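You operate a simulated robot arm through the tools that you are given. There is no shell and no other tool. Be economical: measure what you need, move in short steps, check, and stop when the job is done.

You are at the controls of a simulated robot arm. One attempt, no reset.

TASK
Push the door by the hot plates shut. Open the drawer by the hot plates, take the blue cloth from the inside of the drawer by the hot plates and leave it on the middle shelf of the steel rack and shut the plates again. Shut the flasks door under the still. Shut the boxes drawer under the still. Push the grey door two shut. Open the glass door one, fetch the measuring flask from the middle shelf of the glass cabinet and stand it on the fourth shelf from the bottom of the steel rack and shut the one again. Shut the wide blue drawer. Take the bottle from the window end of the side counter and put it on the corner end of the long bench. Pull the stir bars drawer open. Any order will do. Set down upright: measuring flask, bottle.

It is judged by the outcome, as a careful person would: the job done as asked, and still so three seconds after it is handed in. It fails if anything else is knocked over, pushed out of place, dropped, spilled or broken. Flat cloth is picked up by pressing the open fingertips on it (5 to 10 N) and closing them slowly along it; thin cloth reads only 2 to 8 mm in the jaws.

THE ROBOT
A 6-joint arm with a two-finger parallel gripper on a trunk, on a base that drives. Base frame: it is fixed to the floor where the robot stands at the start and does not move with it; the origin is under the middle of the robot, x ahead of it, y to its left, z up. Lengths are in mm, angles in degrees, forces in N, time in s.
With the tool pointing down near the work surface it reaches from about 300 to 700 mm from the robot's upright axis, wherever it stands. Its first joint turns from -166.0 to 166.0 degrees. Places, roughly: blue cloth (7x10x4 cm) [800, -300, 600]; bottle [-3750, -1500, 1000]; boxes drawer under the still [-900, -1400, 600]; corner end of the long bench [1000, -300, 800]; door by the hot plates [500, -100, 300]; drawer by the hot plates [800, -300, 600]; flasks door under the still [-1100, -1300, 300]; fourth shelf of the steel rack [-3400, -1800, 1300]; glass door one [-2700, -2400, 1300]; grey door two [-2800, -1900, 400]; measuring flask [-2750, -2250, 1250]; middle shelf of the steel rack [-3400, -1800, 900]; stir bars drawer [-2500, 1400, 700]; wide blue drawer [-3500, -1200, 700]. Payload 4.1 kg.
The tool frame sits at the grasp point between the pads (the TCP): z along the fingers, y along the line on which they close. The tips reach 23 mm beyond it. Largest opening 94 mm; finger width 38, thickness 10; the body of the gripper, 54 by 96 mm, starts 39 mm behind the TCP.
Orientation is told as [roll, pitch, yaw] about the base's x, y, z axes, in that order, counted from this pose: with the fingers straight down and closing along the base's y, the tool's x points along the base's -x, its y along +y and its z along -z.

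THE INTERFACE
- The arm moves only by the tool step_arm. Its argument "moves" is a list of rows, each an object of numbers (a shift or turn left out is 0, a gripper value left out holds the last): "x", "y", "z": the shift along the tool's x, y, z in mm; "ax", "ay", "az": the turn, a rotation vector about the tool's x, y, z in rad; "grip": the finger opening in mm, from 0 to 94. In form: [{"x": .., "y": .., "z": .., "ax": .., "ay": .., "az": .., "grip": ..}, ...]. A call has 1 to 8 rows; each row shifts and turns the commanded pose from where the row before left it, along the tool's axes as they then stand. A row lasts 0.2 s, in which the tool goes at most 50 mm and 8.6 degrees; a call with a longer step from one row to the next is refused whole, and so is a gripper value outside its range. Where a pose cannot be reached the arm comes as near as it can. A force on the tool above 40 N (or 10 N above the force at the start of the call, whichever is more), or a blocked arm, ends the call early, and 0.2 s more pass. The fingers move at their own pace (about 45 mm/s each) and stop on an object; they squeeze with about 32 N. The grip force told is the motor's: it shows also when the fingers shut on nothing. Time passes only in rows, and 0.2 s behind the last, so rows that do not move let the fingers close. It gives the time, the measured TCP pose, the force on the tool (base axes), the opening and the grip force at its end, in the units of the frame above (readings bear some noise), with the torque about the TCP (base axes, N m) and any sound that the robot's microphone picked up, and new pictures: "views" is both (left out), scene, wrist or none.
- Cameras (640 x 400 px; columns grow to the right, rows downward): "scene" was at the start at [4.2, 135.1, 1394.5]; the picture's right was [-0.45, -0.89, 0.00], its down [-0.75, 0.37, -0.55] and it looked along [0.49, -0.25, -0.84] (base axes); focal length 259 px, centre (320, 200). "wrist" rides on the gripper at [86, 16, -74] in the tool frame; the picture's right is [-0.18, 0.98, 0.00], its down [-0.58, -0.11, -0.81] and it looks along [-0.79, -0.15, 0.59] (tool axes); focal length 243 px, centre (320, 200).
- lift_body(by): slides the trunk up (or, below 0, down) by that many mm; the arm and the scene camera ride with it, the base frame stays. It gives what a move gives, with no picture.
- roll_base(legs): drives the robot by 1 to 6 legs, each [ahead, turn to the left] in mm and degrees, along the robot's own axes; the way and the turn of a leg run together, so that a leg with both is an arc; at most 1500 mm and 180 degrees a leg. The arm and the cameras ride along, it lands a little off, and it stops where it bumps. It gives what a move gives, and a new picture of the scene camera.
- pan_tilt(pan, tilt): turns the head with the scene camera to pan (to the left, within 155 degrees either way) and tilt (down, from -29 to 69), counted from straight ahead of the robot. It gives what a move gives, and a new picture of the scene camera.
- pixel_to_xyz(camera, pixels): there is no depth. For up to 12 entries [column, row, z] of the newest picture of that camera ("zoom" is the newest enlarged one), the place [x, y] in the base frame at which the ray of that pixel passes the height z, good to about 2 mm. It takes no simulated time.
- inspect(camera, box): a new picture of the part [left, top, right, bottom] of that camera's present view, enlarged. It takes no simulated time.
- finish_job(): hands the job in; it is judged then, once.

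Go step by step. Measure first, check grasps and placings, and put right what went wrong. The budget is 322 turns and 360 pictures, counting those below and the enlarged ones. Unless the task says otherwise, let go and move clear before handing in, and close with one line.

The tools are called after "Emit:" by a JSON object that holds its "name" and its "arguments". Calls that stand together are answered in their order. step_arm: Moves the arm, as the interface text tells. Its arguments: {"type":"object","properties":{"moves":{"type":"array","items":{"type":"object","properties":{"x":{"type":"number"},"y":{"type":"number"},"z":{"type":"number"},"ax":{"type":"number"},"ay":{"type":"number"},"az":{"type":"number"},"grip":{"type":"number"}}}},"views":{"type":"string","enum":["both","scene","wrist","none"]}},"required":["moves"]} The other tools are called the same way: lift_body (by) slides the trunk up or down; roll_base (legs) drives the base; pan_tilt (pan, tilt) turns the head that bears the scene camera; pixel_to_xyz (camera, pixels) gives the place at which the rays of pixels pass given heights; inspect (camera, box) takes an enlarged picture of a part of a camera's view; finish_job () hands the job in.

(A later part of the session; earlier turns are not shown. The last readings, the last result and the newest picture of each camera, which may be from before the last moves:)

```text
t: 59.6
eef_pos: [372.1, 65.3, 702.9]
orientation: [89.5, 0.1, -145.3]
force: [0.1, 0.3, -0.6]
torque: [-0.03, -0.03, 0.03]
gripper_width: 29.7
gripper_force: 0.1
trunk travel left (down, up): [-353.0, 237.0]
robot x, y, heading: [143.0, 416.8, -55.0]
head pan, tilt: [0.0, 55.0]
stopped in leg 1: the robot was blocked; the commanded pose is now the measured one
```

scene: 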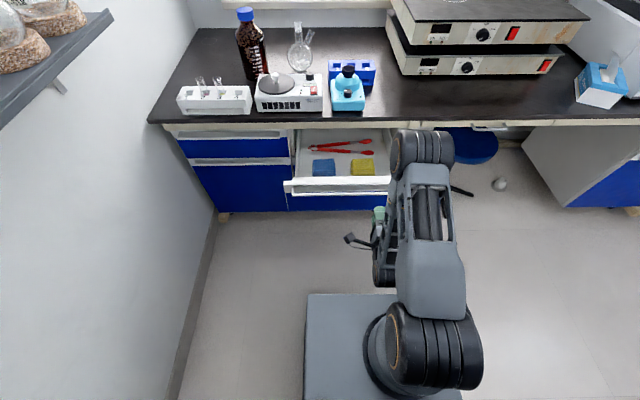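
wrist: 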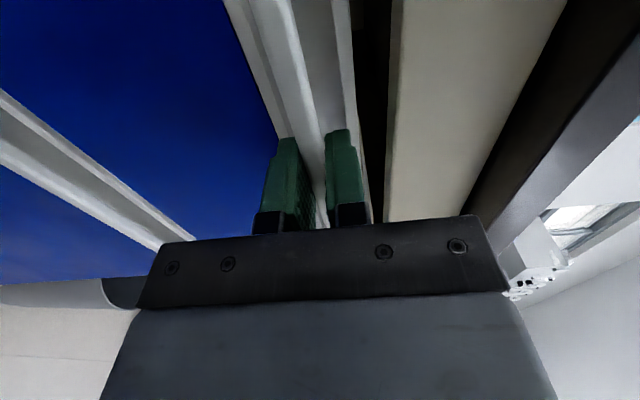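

The base got blocked behind. I look back to see what's there.

Emit:
{"name": "pan_tilt", "arguments": {"pan": 150, "tilt": 50}}

Emit:
{"name": "pan_tilt", "arguments": {"pan": -150, "tilt": 50}}

```text
t: 62.0
eef_pos: [372.6, 66.8, 703.3]
orientation: [89.5, 0.1, -145.4]
force: [0.6, 0.3, 0.1]
torque: [0.0, -0.03, 0.01]
gripper_width: 30.0
gripper_force: 0.1
trunk travel left (down, up): [-353.0, 237.0]
robot x, y, heading: [141.8, 416.2, -55.0]
head pan, tilt: [150.0, 50.0]
```

scene: 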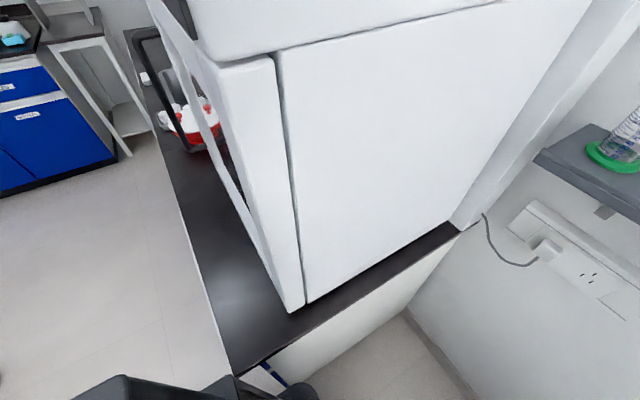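

```text
t: 66.1
eef_pos: [372.1, 65.5, 702.8]
orientation: [89.3, 0.1, -145.3]
force: [0.2, -1.1, -0.2]
torque: [0.0, 0.0, 0.0]
gripper_width: 30.0
gripper_force: 0.1
trunk travel left (down, up): [-353.0, 237.0]
robot x, y, heading: [142.3, 415.9, -55.1]
head pan, tilt: [-150.0, 50.0]
```

scene: 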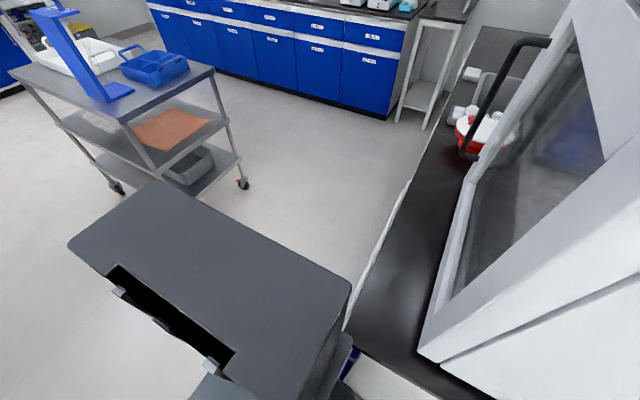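

Only the robot's tail touched the fixed hood bench. I turn the tool to point down (closing along the bench normal) and go forward 80 mm.

Emit:
{"name": "step_arm", "arguments": {"moves": [{"ax": 0.14, "grip": 94}, {"ax": 0.14}, {"ax": 0.14}, {"ax": 0.14}, {"ax": 0.14}, {"ax": 0.14}, {"ax": 0.14}, {"ax": 0.14}], "views": "none"}}

Emit:
{"name": "step_arm", "arguments": {"moves": [{"ax": 0.14}, {"ax": 0.14}, {"ax": 0.14}, {"z": -40}, {"z": -40}, {"z": -20}], "views": "none"}}

Emit:
{"name": "roll_base", "arguments": {"legs": [[80, 0]]}}

Emit:
{"name": "pan_tilt", "arguments": {"pan": 5, "tilt": 55}}

```text
t: 67.9
eef_pos: [376.0, 58.8, 698.9]
orientation: [25.2, 0.1, -145.2]
force: [1.7, -0.4, 0.2]
torque: [0.01, 0.01, -0.01]
gripper_width: 94.1
gripper_force: 0.0
out of reach, approached as far as the arm can: row 3
trunk travel left (down, up): [-353.0, 237.0]
robot x, y, heading: [143.3, 415.8, -54.9]
head pan, tilt: [-150.0, 50.0]
```

```text
t: 69.3
eef_pos: [376.9, 63.3, 796.4]
orientation: [1.2, 0.1, -145.3]
force: [-0.4, -0.2, 0.0]
torque: [-0.01, -0.02, -0.02]
gripper_width: 94.2
gripper_force: 0.1
out of reach, approached as far as the arm can: row 1
trunk travel left (down, up): [-353.0, 237.0]
robot x, y, heading: [146.3, 421.0, -55.2]
head pan, tilt: [-150.0, 50.0]
```

```text
t: 70.3
eef_pos: [423.3, -1.9, 796.0]
orientation: [1.1, 0.0, -145.3]
force: [-0.2, -0.1, 0.7]
torque: [0.04, 0.01, -0.06]
gripper_width: 94.1
gripper_force: 0.1
trunk travel left (down, up): [-353.0, 237.0]
robot x, y, heading: [190.2, 350.7, -55.2]
head pan, tilt: [-150.0, 50.0]
```

scene: 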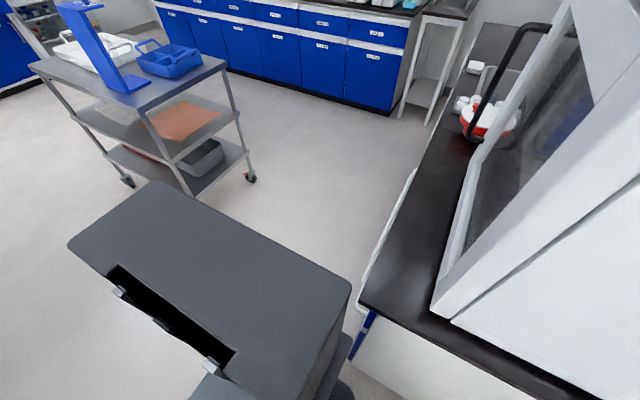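

```text
t: 72.7
eef_pos: [423.4, -3.3, 797.0]
orientation: [1.3, 0.1, -145.3]
force: [0.3, -0.3, 1.0]
torque: [0.03, -0.01, 0.03]
gripper_width: 94.0
gripper_force: 0.1
trunk travel left (down, up): [-353.0, 237.0]
robot x, y, heading: [185.1, 351.0, -55.0]
head pan, tilt: [5.0, 55.0]
```

scene: 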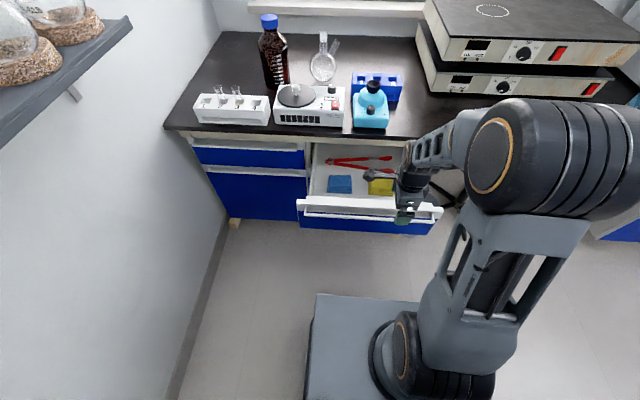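

I move the tool over the cloth at height and look with the wrist camera.

Emit:
{"name": "step_arm", "arguments": {"moves": [{"x": 33, "y": 34}, {"x": 33, "y": 34}, {"x": 33, "y": 34}, {"x": 33, "y": 34}, {"x": 32, "y": 34}], "views": "both"}}

```text
t: 73.9
eef_pos: [655.2, -48.9, 799.9]
orientation: [1.1, 0.1, -145.3]
force: [0.3, -0.5, 0.7]
torque: [0.01, -0.02, -0.01]
gripper_width: 94.2
gripper_force: 0.0
trunk travel left (down, up): [-353.0, 237.0]
robot x, y, heading: [188.8, 349.5, -55.3]
head pan, tilt: [5.0, 55.0]
```

scene: 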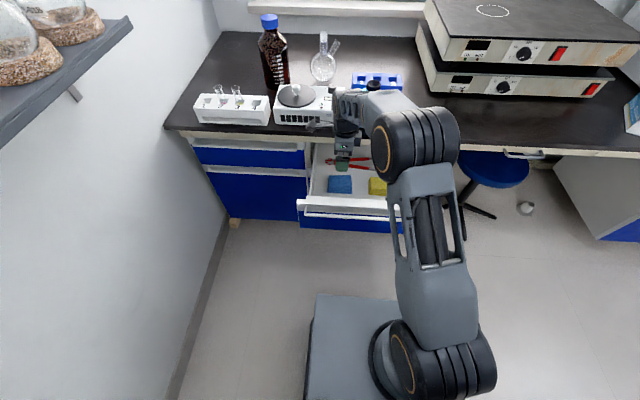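
wrist: 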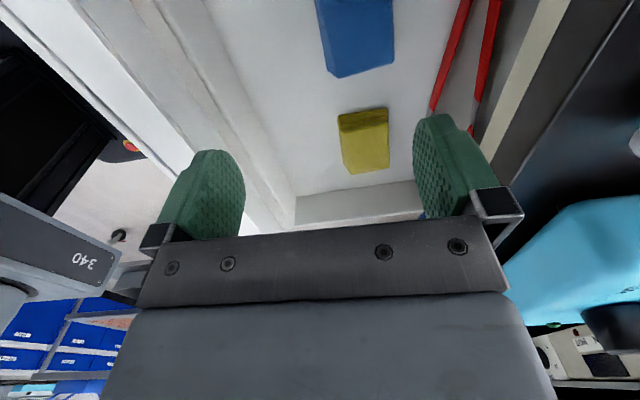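

Emit:
{"name": "pixel_to_xyz", "arguments": {"camera": "wrist", "pixels": [[337, 78, 600], [395, 65, 600], [337, 78, 640], [395, 65, 640], [333, 70, 640], [393, 60, 640]]}}

Emit:
{"name": "inspect", "arguments": {"camera": "scene", "box": [290, 130, 410, 230]}}

Emit:
{"name": "pixel_to_xyz", "arguments": {"camera": "zoom", "pixels": [[150, 180, 600], [150, 180, 640], [240, 180, 600], [240, 180, 640]]}}

```text
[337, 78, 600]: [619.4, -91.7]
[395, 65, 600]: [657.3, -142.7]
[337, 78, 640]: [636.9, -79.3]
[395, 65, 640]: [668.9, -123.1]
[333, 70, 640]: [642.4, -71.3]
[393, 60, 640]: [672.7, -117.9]
```

```text
4.00 times, centred on (350, 180) of scene
```

zoom: 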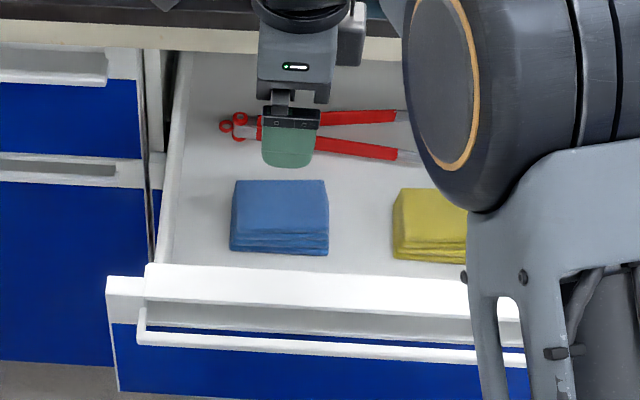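

```text
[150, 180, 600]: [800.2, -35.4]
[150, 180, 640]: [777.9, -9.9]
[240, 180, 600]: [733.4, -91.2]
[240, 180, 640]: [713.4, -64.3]
```

Emit:
{"name": "pixel_to_xyz", "arguments": {"camera": "zoom", "pixels": [[328, 234, 640], [325, 180, 640], [235, 181, 640], [230, 233, 640], [328, 255, 600], [328, 255, 610], [230, 250, 600], [328, 234, 650]]}}

Emit:
{"name": "inspect", "arguments": {"camera": "wrist", "box": [240, 0, 480, 150]}}

```text
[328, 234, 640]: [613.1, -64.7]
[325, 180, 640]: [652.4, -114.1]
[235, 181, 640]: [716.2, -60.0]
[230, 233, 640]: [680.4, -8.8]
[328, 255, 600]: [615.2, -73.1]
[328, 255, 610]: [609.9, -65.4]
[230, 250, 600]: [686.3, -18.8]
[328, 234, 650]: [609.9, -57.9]
```

```text
2.67 times, centred on (360, 75) of wrist
```

zoom: 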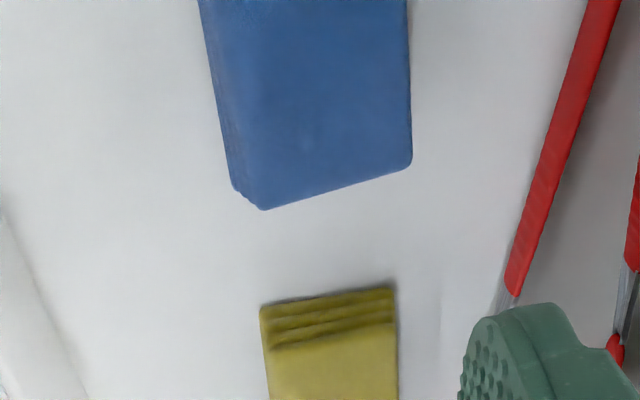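

Triangulating gives cloth top z≈606, centre ≈(676,-85): close under the bench edge. I'd rather pull the drawer further by hooking the front panel from inside; measure the panel.

Emit:
{"name": "inspect", "arguments": {"camera": "scene", "box": [290, 130, 410, 230]}}

Emit:
{"name": "pixel_to_xyz", "arguments": {"camera": "zoom", "pixels": [[250, 266, 715], [250, 295, 715], [150, 265, 715], [250, 40, 760], [500, 275, 715]]}}

Emit:
{"name": "pixel_to_xyz", "arguments": {"camera": "wrist", "pixels": [[210, 80, 715], [160, 80, 715], [530, 80, 735], [570, 80, 760], [600, 80, 780]]}}

```text
4.00 times, centred on (350, 180) of scene
```

zoom: 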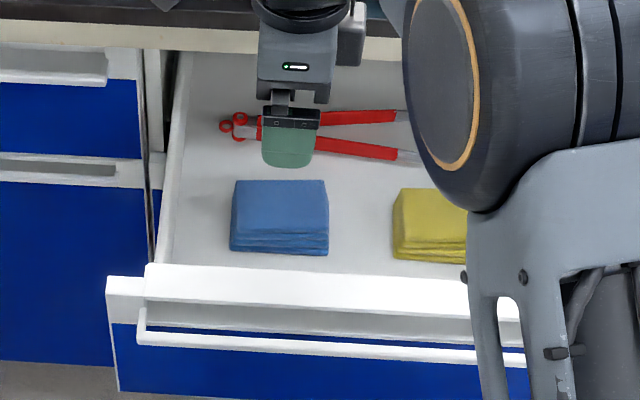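

```text
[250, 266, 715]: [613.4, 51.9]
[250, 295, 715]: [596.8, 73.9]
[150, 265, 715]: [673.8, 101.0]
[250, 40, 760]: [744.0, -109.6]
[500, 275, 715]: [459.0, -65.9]
```

```text
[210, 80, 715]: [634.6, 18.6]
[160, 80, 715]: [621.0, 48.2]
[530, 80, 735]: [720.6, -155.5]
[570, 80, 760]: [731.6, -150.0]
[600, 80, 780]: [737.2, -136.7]
```

Panel rim spans n≈287–314 at z≈715. I close the fingers, go to drawer centre at n≈345, lower to z≈695 and pull toward the robot.

Emit:
{"name": "step_arm", "arguments": {"moves": [{"x": -35, "y": -25, "grip": 0}, {"x": -35, "y": -25}, {"x": -35, "y": -25}, {"z": 35}, {"z": 35}, {"z": 35}], "views": "both"}}

```text
t: 75.3
eef_pos: [527.0, -47.9, 692.4]
orientation: [1.2, 0.0, -145.3]
force: [1.0, 0.0, 0.9]
torque: [0.0, 0.02, 0.0]
gripper_width: 0.0
gripper_force: 31.9
trunk travel left (down, up): [-353.0, 237.0]
robot x, y, heading: [185.6, 352.5, -55.0]
head pan, tilt: [5.0, 55.0]
```

scene: 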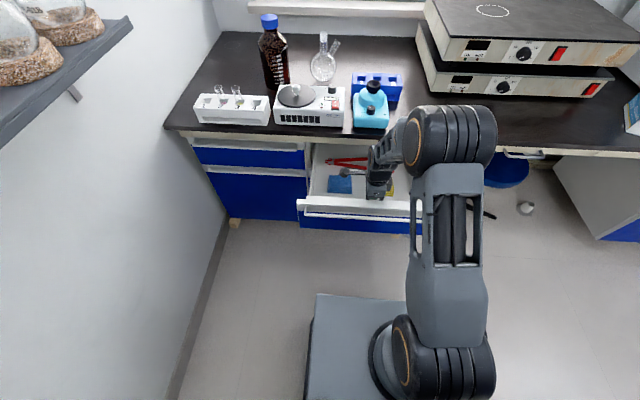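
wrist: 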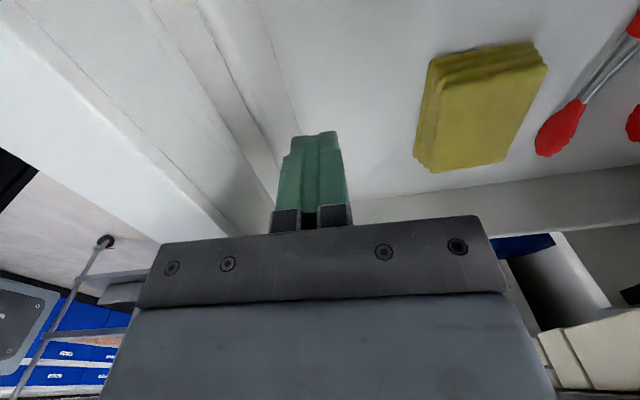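

Fingers are inside the drawer behind the panel. Pull.

Emit:
{"name": "step_arm", "arguments": {"moves": [{"y": -15}, {"y": -15}, {"y": -15}, {"y": -20}, {"y": -20}, {"y": -20}, {"y": -20}, {"y": -15}], "views": "scene"}}

```text
t: 77.2
eef_pos: [454.6, 56.9, 693.5]
orientation: [2.7, 0.3, -145.2]
force: [5.7, -8.6, 4.0]
torque: [0.19, 0.23, 0.17]
gripper_width: 0.1
gripper_force: 32.0
trunk travel left (down, up): [-353.0, 237.0]
robot x, y, heading: [189.2, 352.2, -55.0]
head pan, tilt: [5.0, 55.0]
stopped in row 8: the force on the tool passed its limit at 44 N (the readings are from after the stop); the commanded pose is now the measured one
```

scene: 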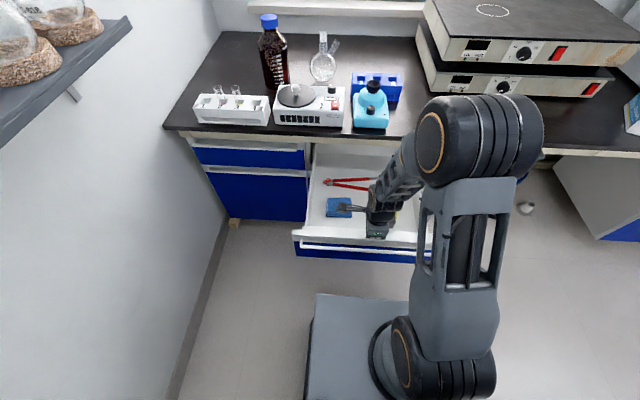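

Drawer now fully out (~106 mm more). I lift out, move over the cloth, open and look.

Emit:
{"name": "step_arm", "arguments": {"moves": [{"y": 20}, {"z": -40}, {"z": -40, "grip": 94}, {"x": 30, "y": 30}, {"x": 30, "y": 30}, {"x": 30, "y": 30}], "views": "both"}}

```text
t: 78.6
eef_pos: [586.7, 22.9, 778.8]
orientation: [2.4, 0.3, -145.2]
force: [-0.2, 0.6, -0.1]
torque: [-0.03, 0.03, 0.02]
gripper_width: 86.7
gripper_force: 0.1
trunk travel left (down, up): [-353.0, 237.0]
robot x, y, heading: [185.2, 349.9, -55.0]
head pan, tilt: [5.0, 55.0]
```

scene: 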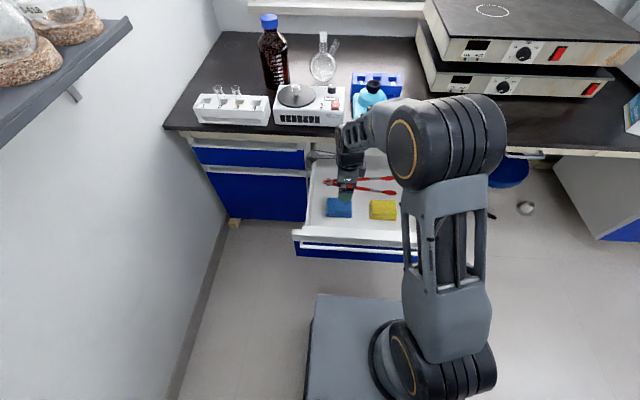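
wrist: 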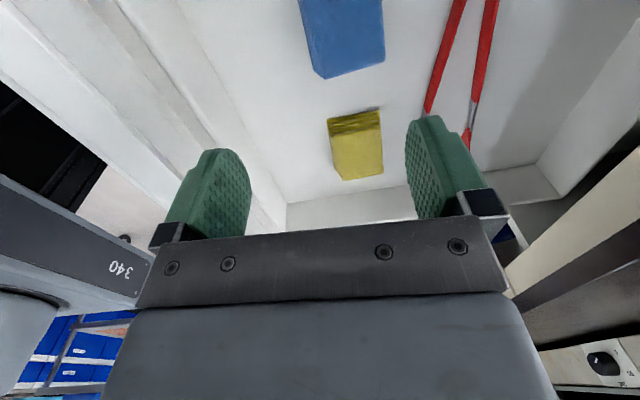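

Emit:
{"name": "inspect", "arguments": {"camera": "scene", "box": [300, 170, 380, 240]}}

Emit:
{"name": "pixel_to_xyz", "arguments": {"camera": "wrist", "pixels": [[324, 80, 606], [384, 64, 606], [324, 80, 590], [384, 64, 590], [298, 0, 606], [382, 0, 606]]}}

```text
5.71 times, centred on (340, 205) of scene
```

zoom: 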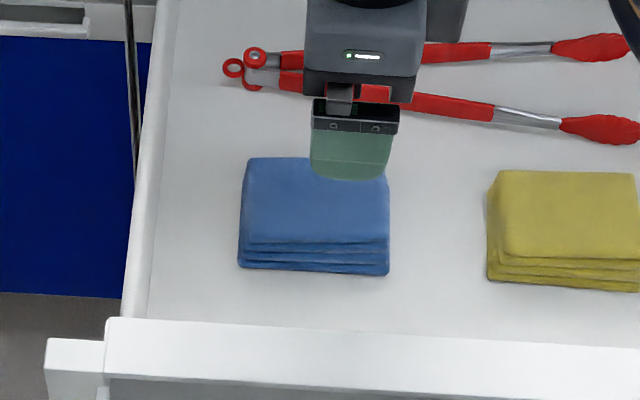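

```text
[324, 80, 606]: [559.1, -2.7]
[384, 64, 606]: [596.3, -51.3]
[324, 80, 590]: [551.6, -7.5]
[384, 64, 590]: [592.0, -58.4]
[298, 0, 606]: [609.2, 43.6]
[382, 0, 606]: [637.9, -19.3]
```

Emit:
{"name": "pixel_to_xyz", "arguments": {"camera": "zoom", "pixels": [[246, 160, 606], [386, 180, 606], [388, 240, 606], [242, 240, 606], [388, 274, 570], [388, 240, 620], [240, 268, 570]]}}

```text
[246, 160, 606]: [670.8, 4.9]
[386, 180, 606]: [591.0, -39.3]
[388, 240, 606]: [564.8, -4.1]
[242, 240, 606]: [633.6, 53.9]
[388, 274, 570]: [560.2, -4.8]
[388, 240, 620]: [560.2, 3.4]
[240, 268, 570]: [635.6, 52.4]
```

Cloth centre ≈(616,1), top z≈606, 62 mm across the closing direction. I centre over it and descend to z≈600.

Emit:
{"name": "step_arm", "arguments": {"moves": [{"x": 11, "y": 34, "ax": 0.04}, {"z": 40}, {"z": 40}, {"z": 40}, {"z": 30}, {"z": 15}], "views": "both"}}

```text
t: 80.0
eef_pos: [616.3, 0.3, 613.8]
orientation: [0.1, 0.3, -145.2]
force: [0.2, 0.0, 0.4]
torque: [-0.02, -0.03, -0.02]
gripper_width: 93.8
gripper_force: 0.1
trunk travel left (down, up): [-353.0, 237.0]
robot x, y, heading: [188.5, 352.9, -54.7]
head pan, tilt: [5.0, 55.0]
```

scene: 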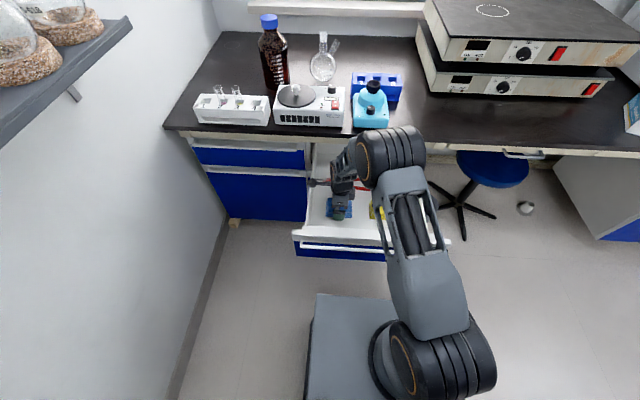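
wrist: 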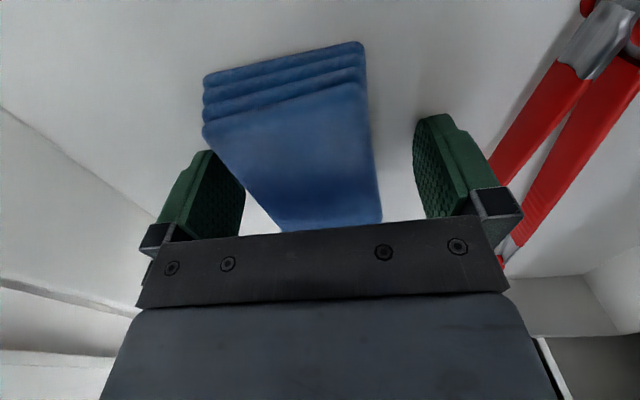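

Cloth is between the fingers. Descend 15 mm and close.

Emit:
{"name": "step_arm", "arguments": {"moves": [{"z": 8}, {"z": 7}, {"grip": 0}, {}, {}, {}, {}], "views": "wrist"}}

```text
t: 80.6
eef_pos: [619.0, -3.5, 608.2]
orientation: [0.8, 0.4, -145.2]
force: [-0.6, -2.6, 19.7]
torque: [0.62, 0.95, 0.22]
gripper_width: 93.4
gripper_force: 0.1
trunk travel left (down, up): [-353.0, 237.0]
robot x, y, heading: [192.0, 352.7, -55.0]
head pan, tilt: [5.0, 55.0]
stopped in row 2: the force on the tool passed its limit at 49 N (the readings are from after the stop); the commanded pose is now the measured one
```

wrist: 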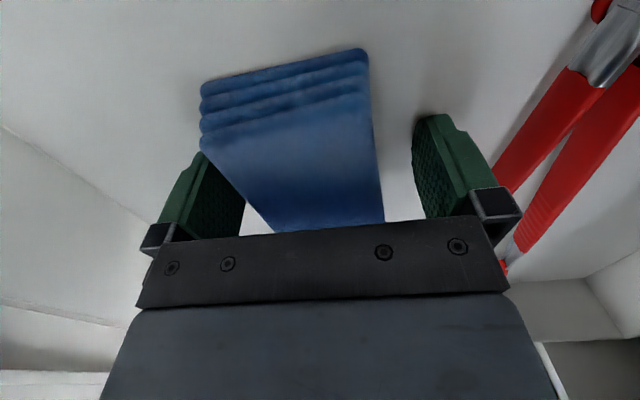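

Floor reached at z≈606 for the TCP. Back off 4 mm and close slowly.

Emit:
{"name": "step_arm", "arguments": {"moves": [{"z": -4}, {"grip": 60}, {}, {"grip": 40}, {}, {"grip": 20}, {}, {}], "views": "wrist"}}

```text
t: 82.4
eef_pos: [618.8, -1.1, 609.3]
orientation: [0.4, 0.5, -145.3]
force: [-0.3, 0.8, 1.1]
torque: [0.01, 0.03, -0.02]
gripper_width: 67.0
gripper_force: 32.3
trunk travel left (down, up): [-353.0, 237.0]
robot x, y, heading: [188.8, 353.6, -55.0]
head pan, tilt: [5.0, 55.0]
```

wrist: 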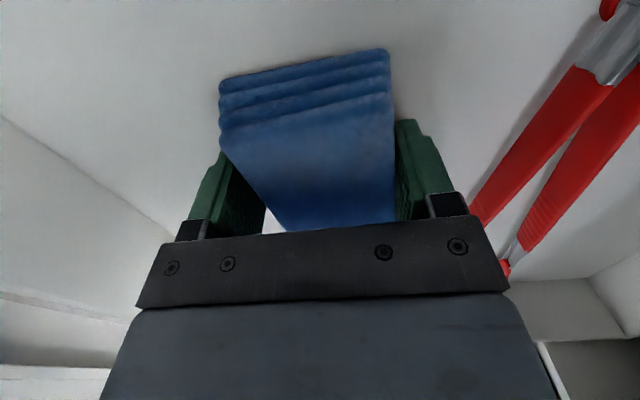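

Gripped at 67 mm. Lift straight up clear of the drawer and check.

Emit:
{"name": "step_arm", "arguments": {"moves": [{"z": -20}, {"z": -40}, {"z": -40}, {"z": -40}, {"z": -40}, {"z": -20}], "views": "both"}}

```text
t: 83.8
eef_pos: [615.4, -1.1, 810.3]
orientation: [0.4, 0.3, -145.1]
force: [0.5, 0.5, -0.9]
torque: [-0.01, -0.03, -0.03]
gripper_width: 67.3
gripper_force: 32.2
trunk travel left (down, up): [-353.0, 237.0]
robot x, y, heading: [190.2, 351.2, -55.0]
head pan, tilt: [5.0, 55.0]
```

scene: 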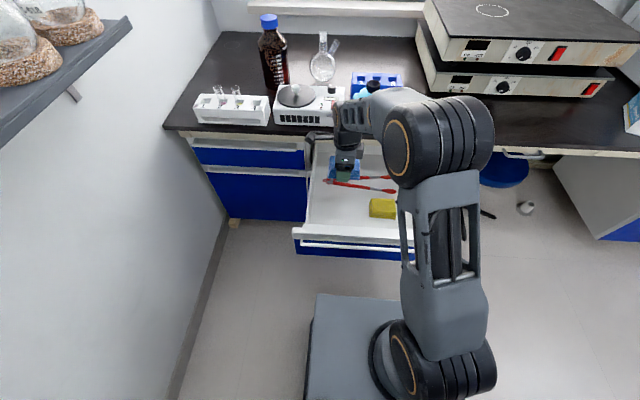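
wrist: 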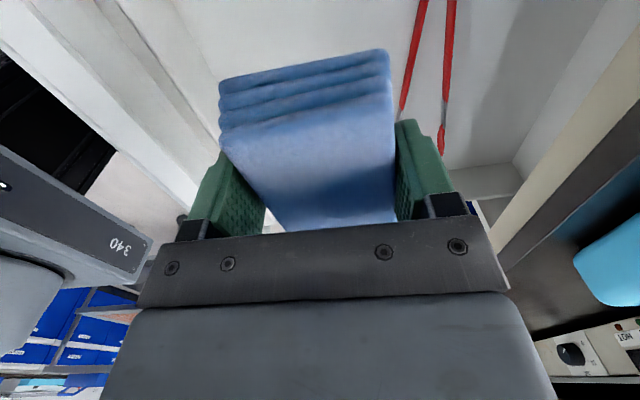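

Cloth is held. Back the base 70 mm, then bring the tool in front of the drawer.

Emit:
{"name": "roll_base", "arguments": {"legs": [[-65, 0]]}}

Emit:
{"name": "step_arm", "arguments": {"moves": [{"x": -22, "y": -40}, {"x": -22, "y": -40}, {"x": -22, "y": -40}, {"x": -22, "y": -40}, {"x": -18, "y": -40}], "views": "scene"}}

```text
t: 84.8
eef_pos: [578.3, 52.0, 811.0]
orientation: [0.5, 0.4, -145.1]
force: [0.0, -0.1, 0.3]
torque: [0.01, 0.03, 0.02]
gripper_width: 67.4
gripper_force: 31.1
trunk travel left (down, up): [-353.0, 237.0]
robot x, y, heading: [151.5, 405.9, -54.9]
head pan, tilt: [5.0, 55.0]
```

scene: 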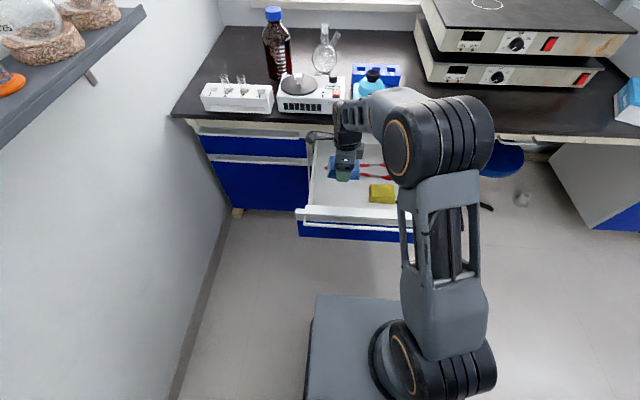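

```text
t: 86.0
eef_pos: [378.9, 157.9, 808.8]
orientation: [0.6, 0.4, -145.2]
force: [0.5, -0.5, -0.3]
torque: [-0.01, 0.04, 0.0]
gripper_width: 67.3
gripper_force: 32.1
trunk travel left (down, up): [-353.0, 237.0]
robot x, y, heading: [152.4, 406.5, -55.0]
head pan, tilt: [5.0, 55.0]
```

scene: 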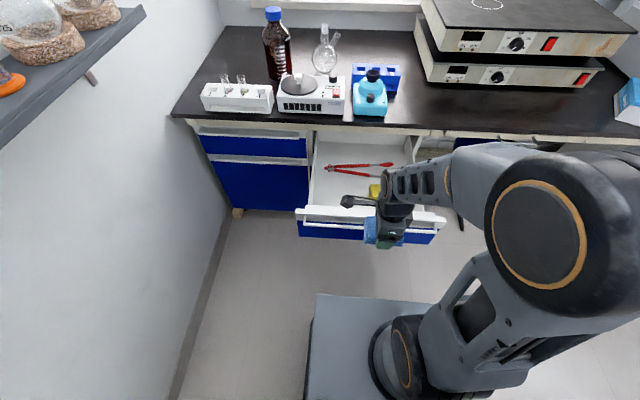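

TCP is in front of the lip (n≈92). Lower and push the drawer in with the outer finger.

Emit:
{"name": "step_arm", "arguments": {"moves": [{"z": 40}, {"z": 40}, {"z": 27}, {"y": 25}, {"y": 30}, {"y": 30}, {"y": 30}, {"y": 30}], "views": "scene"}}

```text
t: 87.8
eef_pos: [462.7, 35.7, 702.2]
orientation: [0.6, 0.3, -145.1]
force: [1.0, -0.3, -0.8]
torque: [-0.01, -0.02, -0.01]
gripper_width: 67.2
gripper_force: 31.6
trunk travel left (down, up): [-353.0, 237.0]
robot x, y, heading: [155.7, 403.1, -55.1]
head pan, tilt: [5.0, 55.0]
```

scene: 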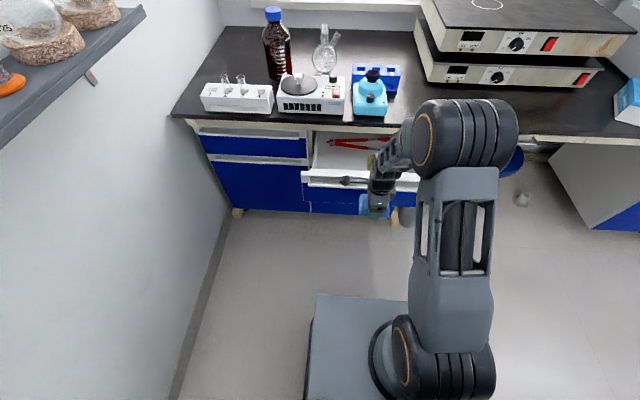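

The drawer is sliding in. Continue.

Emit:
{"name": "step_arm", "arguments": {"moves": [{"y": 30}, {"y": 30}, {"y": 30}, {"y": 30}, {"y": 30}, {"y": 30}, {"y": 10}], "views": "both"}}

```text
t: 89.3
eef_pos: [571.1, -119.1, 704.6]
orientation: [0.5, 0.3, -145.2]
force: [-0.7, 1.9, -0.1]
torque: [-0.01, 0.0, 0.02]
gripper_width: 67.4
gripper_force: 31.7
trunk travel left (down, up): [-353.0, 237.0]
robot x, y, heading: [149.8, 403.9, -54.9]
head pan, tilt: [5.0, 55.0]
```

scene: 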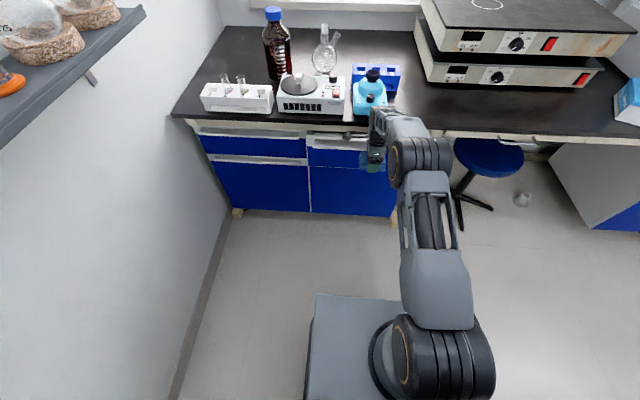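
wrist: 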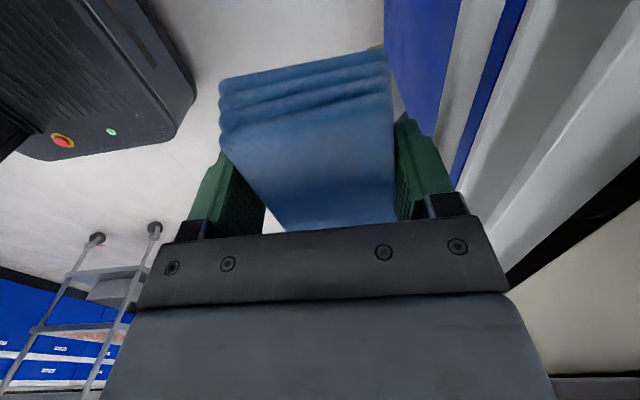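

Nearly in (n=429). I tilt the tool so its body clears the bench edge and push the last ~55 mm slowly.

Emit:
{"name": "step_arm", "arguments": {"moves": [{"ax": -0.12}, {"ax": -0.12}, {"ax": -0.12}, {"y": 14, "z": 5}, {"y": 14, "z": 5}, {"y": 9, "z": 3}], "views": "both"}}

```text
t: 90.8
eef_pos: [593.4, -152.5, 706.0]
orientation: [21.1, 0.4, -145.1]
force: [0.4, 1.0, 0.2]
torque: [0.02, 0.01, 0.0]
gripper_width: 67.0
gripper_force: 32.2
trunk travel left (down, up): [-353.0, 237.0]
robot x, y, heading: [152.7, 406.1, -55.4]
head pan, tilt: [5.0, 55.0]
```

scene: 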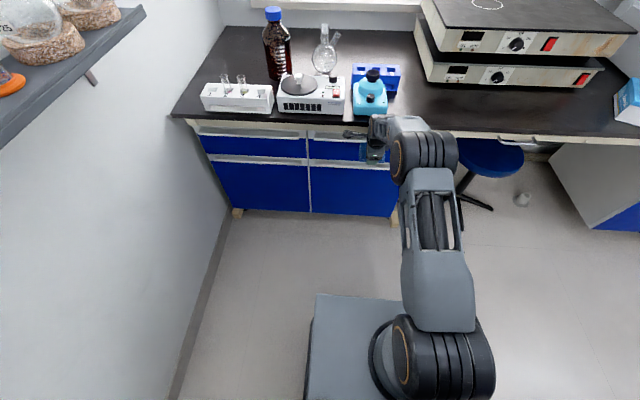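
wrist: 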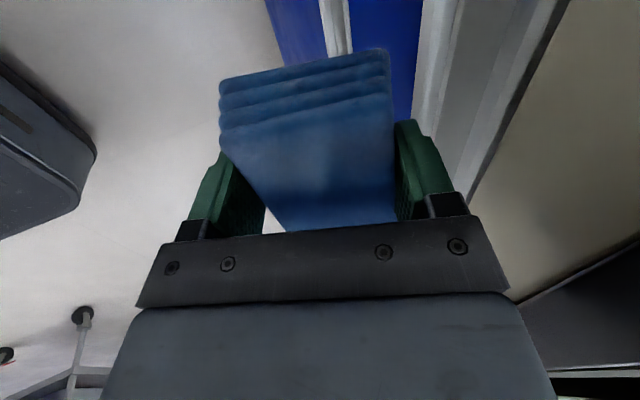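

Emit:
{"name": "step_arm", "arguments": {"moves": [{"y": 7, "z": 2.5}, {"y": 7, "z": 2.5}, {"y": 6, "z": 2}, {"y": 5, "z": 2}, {"y": 5, "z": 2}], "views": "none"}}

Emit:
{"name": "inspect", "arguments": {"camera": "scene", "box": [180, 100, 420, 250]}}

```text
t: 91.3
eef_pos: [596.5, -155.5, 705.4]
orientation: [20.4, 0.2, -145.0]
force: [-15.3, 18.7, 14.0]
torque: [-0.37, -0.54, 0.32]
gripper_width: 67.0
gripper_force: 31.6
trunk travel left (down, up): [-353.0, 237.0]
robot x, y, heading: [151.3, 406.6, -54.9]
head pan, tilt: [5.0, 55.0]
stopped in row 2: the force on the tool passed its limit at 49 N (the readings are from after the stop); the commanded pose is now the measured one
```

```text
2.67 times, centred on (300, 175) of scene
```

zoom: 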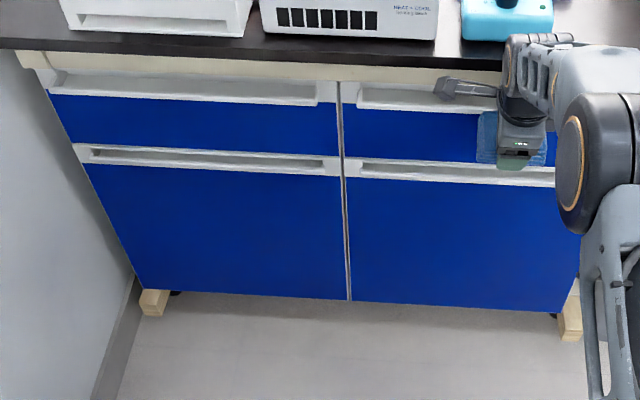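

Drawer and door look flush. I retract the arm, raise it, turn toward the far end and look at the route.

Emit:
{"name": "step_arm", "arguments": {"moves": [{"y": -30, "z": -11}, {"y": -37, "z": -14}, {"y": -37, "z": -14}, {"ax": 0.12, "y": -35}, {"ax": 0.12, "y": -35}, {"ax": 0.12, "z": -40}, {"z": -45}, {"z": -45}], "views": "none"}}

Emit:
{"name": "pan_tilt", "arguments": {"pan": 0, "tilt": 35}}

Emit:
{"name": "roll_base", "arguments": {"legs": [[60, 0], [0, -90]]}}

```text
t: 93.1
eef_pos: [493.2, -7.6, 812.2]
orientation: [-0.4, 0.2, -145.0]
force: [-0.2, 0.3, -1.3]
torque: [-0.01, -0.02, 0.01]
gripper_width: 67.1
gripper_force: 31.6
trunk travel left (down, up): [-353.0, 237.0]
robot x, y, heading: [155.0, 403.6, -55.1]
head pan, tilt: [5.0, 55.0]
```

```text
t: 93.9
eef_pos: [494.0, -9.3, 812.2]
orientation: [-0.4, 0.2, -145.0]
force: [-0.5, -0.1, -0.4]
torque: [-0.02, 0.02, -0.01]
gripper_width: 67.2
gripper_force: 32.7
trunk travel left (down, up): [-353.0, 237.0]
robot x, y, heading: [152.2, 405.6, -54.7]
head pan, tilt: [0.0, 35.0]
```

scene: 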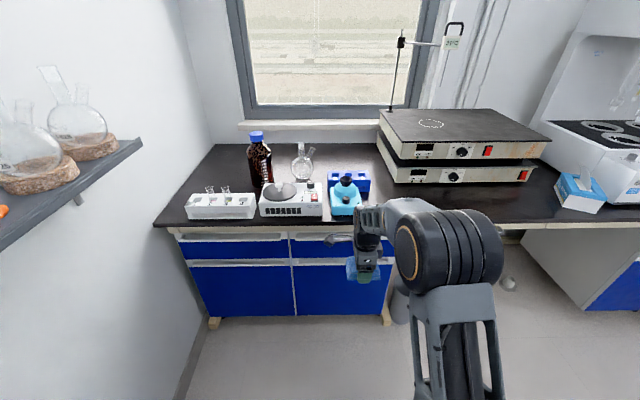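

```text
t: 98.7
eef_pos: [-226.7, 12.1, 812.9]
orientation: [-0.4, 0.3, 125.2]
force: [0.8, -0.5, 0.8]
torque: [-0.02, -0.04, 0.03]
gripper_width: 67.3
gripper_force: 31.6
trunk travel left (down, up): [-353.0, 237.0]
robot x, y, heading: [189.0, 357.2, -144.8]
head pan, tilt: [0.0, 35.0]
```

scene: 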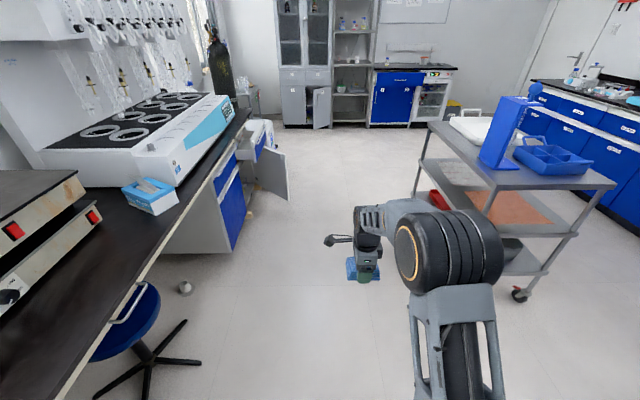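

Clear view: the still's open door at (285,180), cart at right. Measure the gap.

Emit:
{"name": "pixel_to_xyz", "arguments": {"camera": "scene", "pixels": [[288, 200, 50], [250, 212, 50], [520, 297, 0], [418, 195, 0], [482, 210, 800], [430, 122, 800], [330, 125, 0], [375, 125, 0], [270, 120, 650], [250, 190, 50], [302, 95, 900], [345, 90, 900]]}}

Emit:
{"name": "inspect", "arguments": {"camera": "scene", "box": [200, 0, 480, 200]}}

```text
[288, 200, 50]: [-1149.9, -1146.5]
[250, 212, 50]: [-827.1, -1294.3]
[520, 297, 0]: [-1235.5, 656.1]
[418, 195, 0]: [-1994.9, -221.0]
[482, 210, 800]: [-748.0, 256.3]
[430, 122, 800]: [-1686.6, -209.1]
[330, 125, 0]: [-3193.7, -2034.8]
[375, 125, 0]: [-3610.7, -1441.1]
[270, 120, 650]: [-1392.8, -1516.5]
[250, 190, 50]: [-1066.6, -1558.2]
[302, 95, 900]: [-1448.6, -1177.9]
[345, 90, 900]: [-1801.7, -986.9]
```

```text
2.00 times, centred on (340, 100) of scene
```

zoom: 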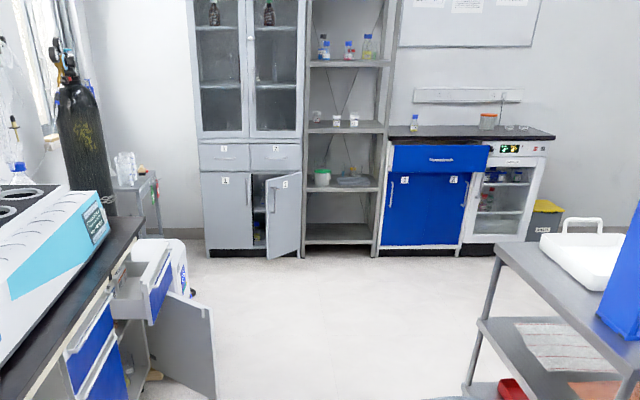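

Corridor between the door (n≈265) and cart (n≈-810) is wide; I'm at n≈-181. Drive 2600 mm along.

Emit:
{"name": "roll_base", "arguments": {"legs": [[1500, 0], [1000, 0]]}}

```text
t: 111.0
eef_pos: [-2266.9, -1439.4, 811.3]
orientation: [-0.5, 0.3, 125.4]
force: [-0.9, 0.7, 0.6]
torque: [0.03, 0.01, -0.03]
gripper_width: 67.1
gripper_force: 31.8
trunk travel left (down, up): [-353.0, 237.0]
robot x, y, heading: [-1855.2, -1095.7, -144.6]
head pan, tilt: [0.0, 35.0]
```

scene: 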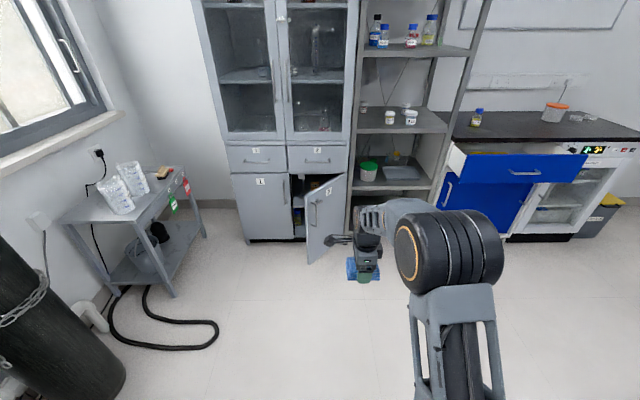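

Good view. Inspect rack and cabinet.

Emit:
{"name": "inspect", "arguments": {"camera": "scene", "box": [330, 0, 490, 220]}}

Emit:
{"name": "inspect", "arguments": {"camera": "scene", "box": [190, 0, 360, 270]}}

Emit:
{"name": "pixel_to_xyz", "arguments": {"camera": "scene", "pixels": [[356, 133, 900], [447, 131, 900], [363, 57, 1300], [470, 55, 1300], [308, 262, 50], [247, 242, 50], [447, 150, 750], [588, 155, 750], [440, 140, 900]]}}

```text
1.82 times, centred on (410, 110) of scene
```

zoom: 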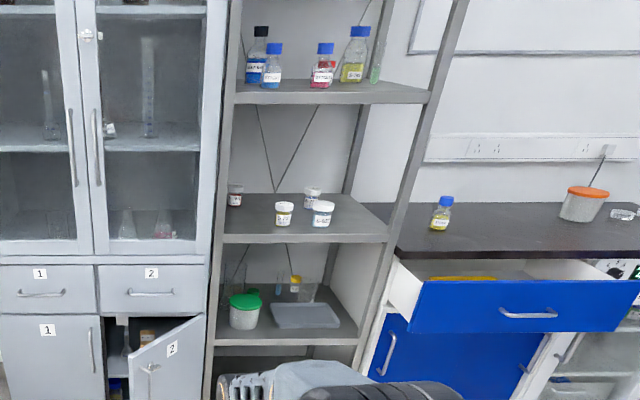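

```text
1.48 times, centred on (275, 135) of scene
```

zoom: 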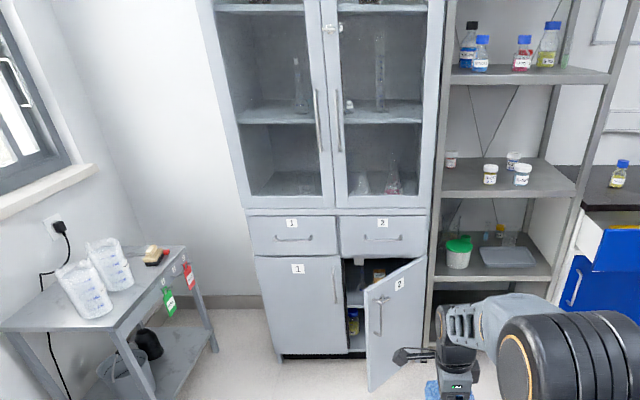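

```text
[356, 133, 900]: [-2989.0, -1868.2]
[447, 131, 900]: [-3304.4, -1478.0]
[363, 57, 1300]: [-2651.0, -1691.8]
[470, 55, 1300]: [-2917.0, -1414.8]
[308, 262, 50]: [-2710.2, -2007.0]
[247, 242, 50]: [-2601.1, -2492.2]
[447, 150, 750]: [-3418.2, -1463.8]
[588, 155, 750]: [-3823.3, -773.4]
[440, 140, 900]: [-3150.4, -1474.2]
```

Middle shelf (cups) and 4th shelf (bottles) identified. I measure the cups and shelf outline at z≈885.

Emit:
{"name": "pixel_to_xyz", "arguments": {"camera": "scene", "pixels": [[356, 131, 885], [447, 131, 885], [390, 124, 885], [411, 124, 885], [405, 114, 885], [363, 113, 885], [421, 107, 885], [370, 52, 1268], [452, 53, 1268], [378, 45, 1268], [411, 45, 1268], [427, 43, 1268]]}}

```text
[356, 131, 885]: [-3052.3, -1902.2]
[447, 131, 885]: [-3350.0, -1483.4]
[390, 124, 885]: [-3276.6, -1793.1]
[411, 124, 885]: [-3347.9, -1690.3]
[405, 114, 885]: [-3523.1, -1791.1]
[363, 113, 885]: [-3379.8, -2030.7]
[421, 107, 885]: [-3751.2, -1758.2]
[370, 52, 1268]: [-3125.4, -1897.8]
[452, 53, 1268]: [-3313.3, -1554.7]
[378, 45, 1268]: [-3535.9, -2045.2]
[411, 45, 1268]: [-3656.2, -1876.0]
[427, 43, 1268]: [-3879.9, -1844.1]
```

Shelf front at u≈-3590; the open blue drawer would hamper, so I shut it first with the same finger push. Drive in front of it.

Emit:
{"name": "roll_base", "arguments": {"legs": [[0, -51], [1100, 0], [0, 51]]}}

Emit:
{"name": "pan_tilt", "arguments": {"pan": 5, "tilt": 50}}

```text
t: 121.2
eef_pos: [-3320.3, -1146.4, 810.9]
orientation: [-0.4, 0.2, 125.6]
force: [-0.5, -0.6, -1.0]
torque: [0.01, 0.05, 0.01]
gripper_width: 66.9
gripper_force: 31.5
trunk travel left (down, up): [-353.0, 237.0]
robot x, y, heading: [-2909.5, -800.1, -144.4]
head pan, tilt: [0.0, 35.0]
```

scene: 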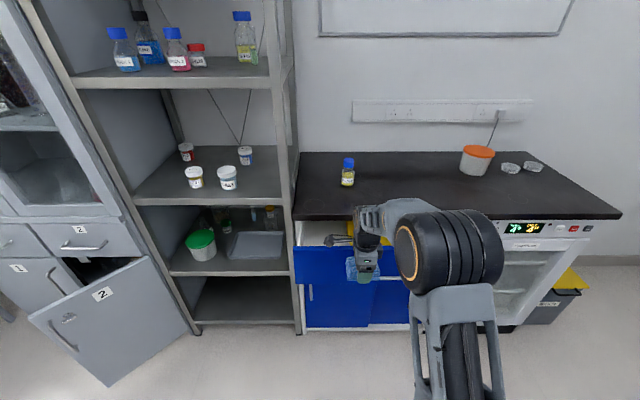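

```text
t: 121.9
eef_pos: [-3320.1, -1146.5, 811.4]
orientation: [-0.3, 0.2, 125.6]
force: [-0.2, 0.1, -0.1]
torque: [0.0, -0.05, -0.03]
gripper_width: 67.1
gripper_force: 32.1
trunk travel left (down, up): [-353.0, 237.0]
robot x, y, heading: [-2913.6, -799.1, -144.2]
head pan, tilt: [5.0, 50.0]
```

scene: 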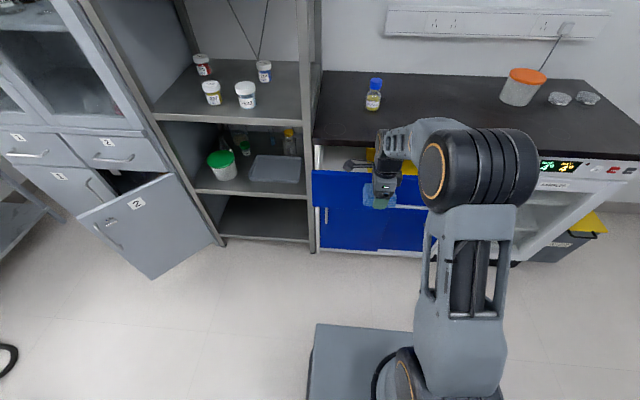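

Emit:
{"name": "inspect", "arguments": {"camera": "scene", "box": [290, 110, 450, 270]}}

Emit:
{"name": "pixel_to_xyz", "arguments": {"camera": "scene", "pixels": [[316, 172, 700], [316, 172, 750], [316, 172, 800], [316, 140, 850], [316, 140, 900], [322, 249, 0], [430, 254, 0], [374, 110, 850], [374, 110, 900], [316, 200, 650]]}}

Emit:
{"name": "inspect", "arguments": {"camera": "wrist", "box": [0, 0, 640, 400]}}

```text
2.50 times, centred on (370, 190) of scene
```

zoom: 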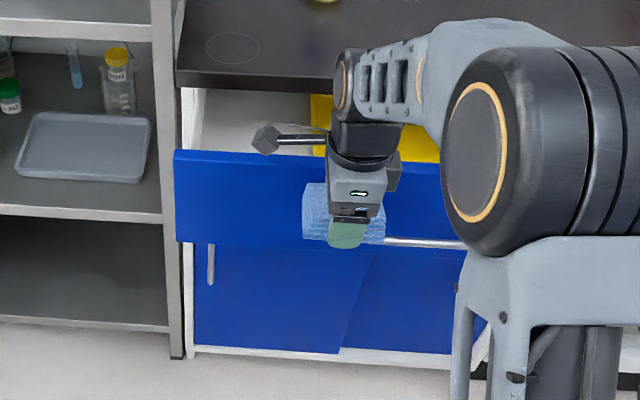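

```text
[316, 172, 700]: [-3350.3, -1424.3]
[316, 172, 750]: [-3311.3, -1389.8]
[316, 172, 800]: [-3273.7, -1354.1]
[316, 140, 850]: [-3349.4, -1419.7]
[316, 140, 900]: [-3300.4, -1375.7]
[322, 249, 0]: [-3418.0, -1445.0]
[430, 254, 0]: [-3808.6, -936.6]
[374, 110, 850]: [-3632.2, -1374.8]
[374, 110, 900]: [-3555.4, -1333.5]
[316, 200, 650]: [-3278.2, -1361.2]
```

```text
1.00 times, centred on (320, 200) of wrist (not enlarged: the box is as wide or as high as the picture)
```

zoom: 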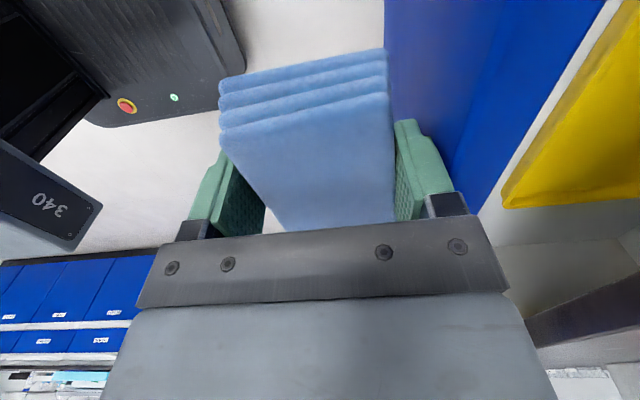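

The blue panel is ~60 mm ahead of the far finger, top z≈780. I shift to its middle, lower to 745, tilt 20° and push.

Emit:
{"name": "step_arm", "arguments": {"moves": [{"x": -40}, {"x": -20, "ax": -0.12}, {"ax": -0.12}, {"ax": -0.12}, {"z": 35, "y": -13}, {"z": 27, "y": -10}], "views": "both"}}

```text
t: 123.3
eef_pos: [-3362.7, -1103.4, 770.0]
orientation: [22.5, 0.2, 125.7]
force: [0.4, -0.8, 13.0]
torque: [-0.19, -0.01, 0.02]
gripper_width: 67.1
gripper_force: 32.0
trunk travel left (down, up): [-353.0, 237.0]
robot x, y, heading: [-2908.9, -798.4, -144.1]
head pan, tilt: [5.0, 50.0]
stopped in row 6: the force on the tool passed its limit at 57 N (the readings are from after the stop); the commanded pose is now the measured one
```

scene: 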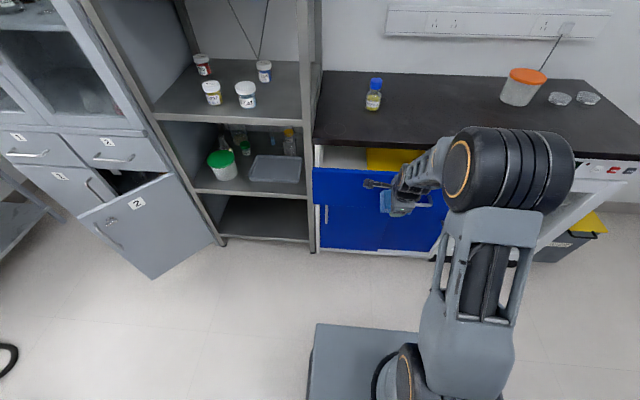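
wrist: 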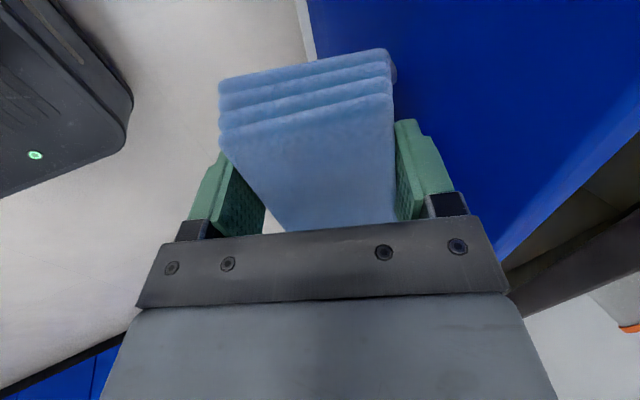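

The tool touched the drawer's pull from above. I lift slightly, shift left 125 mm past the pull, and push there.

Emit:
{"name": "step_arm", "arguments": {"moves": [{"y": 6, "z": -16}, {"x": 45}, {"x": 45}, {"x": 36}, {"z": 38, "y": -16}, {"z": 12, "y": -5}], "views": "both"}}

```text
t: 124.7
eef_pos: [-3286.9, -1204.0, 728.9]
orientation: [21.9, 0.2, 125.6]
force: [-0.4, 0.1, 0.3]
torque: [-0.01, -0.01, 0.01]
gripper_width: 67.1
gripper_force: 31.9
trunk travel left (down, up): [-353.0, 237.0]
robot x, y, heading: [-2908.4, -803.3, -144.5]
head pan, tilt: [5.0, 50.0]
```

scene: 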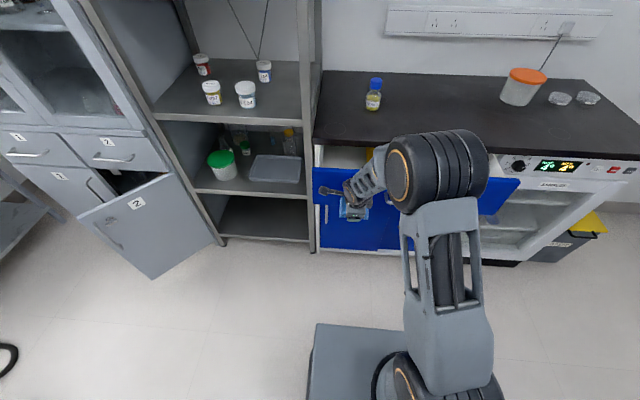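
wrist: 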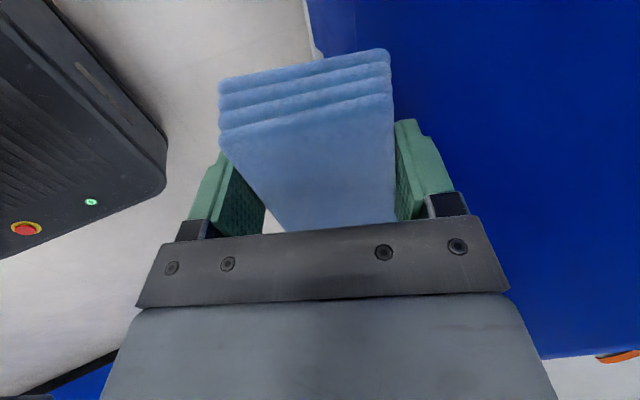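

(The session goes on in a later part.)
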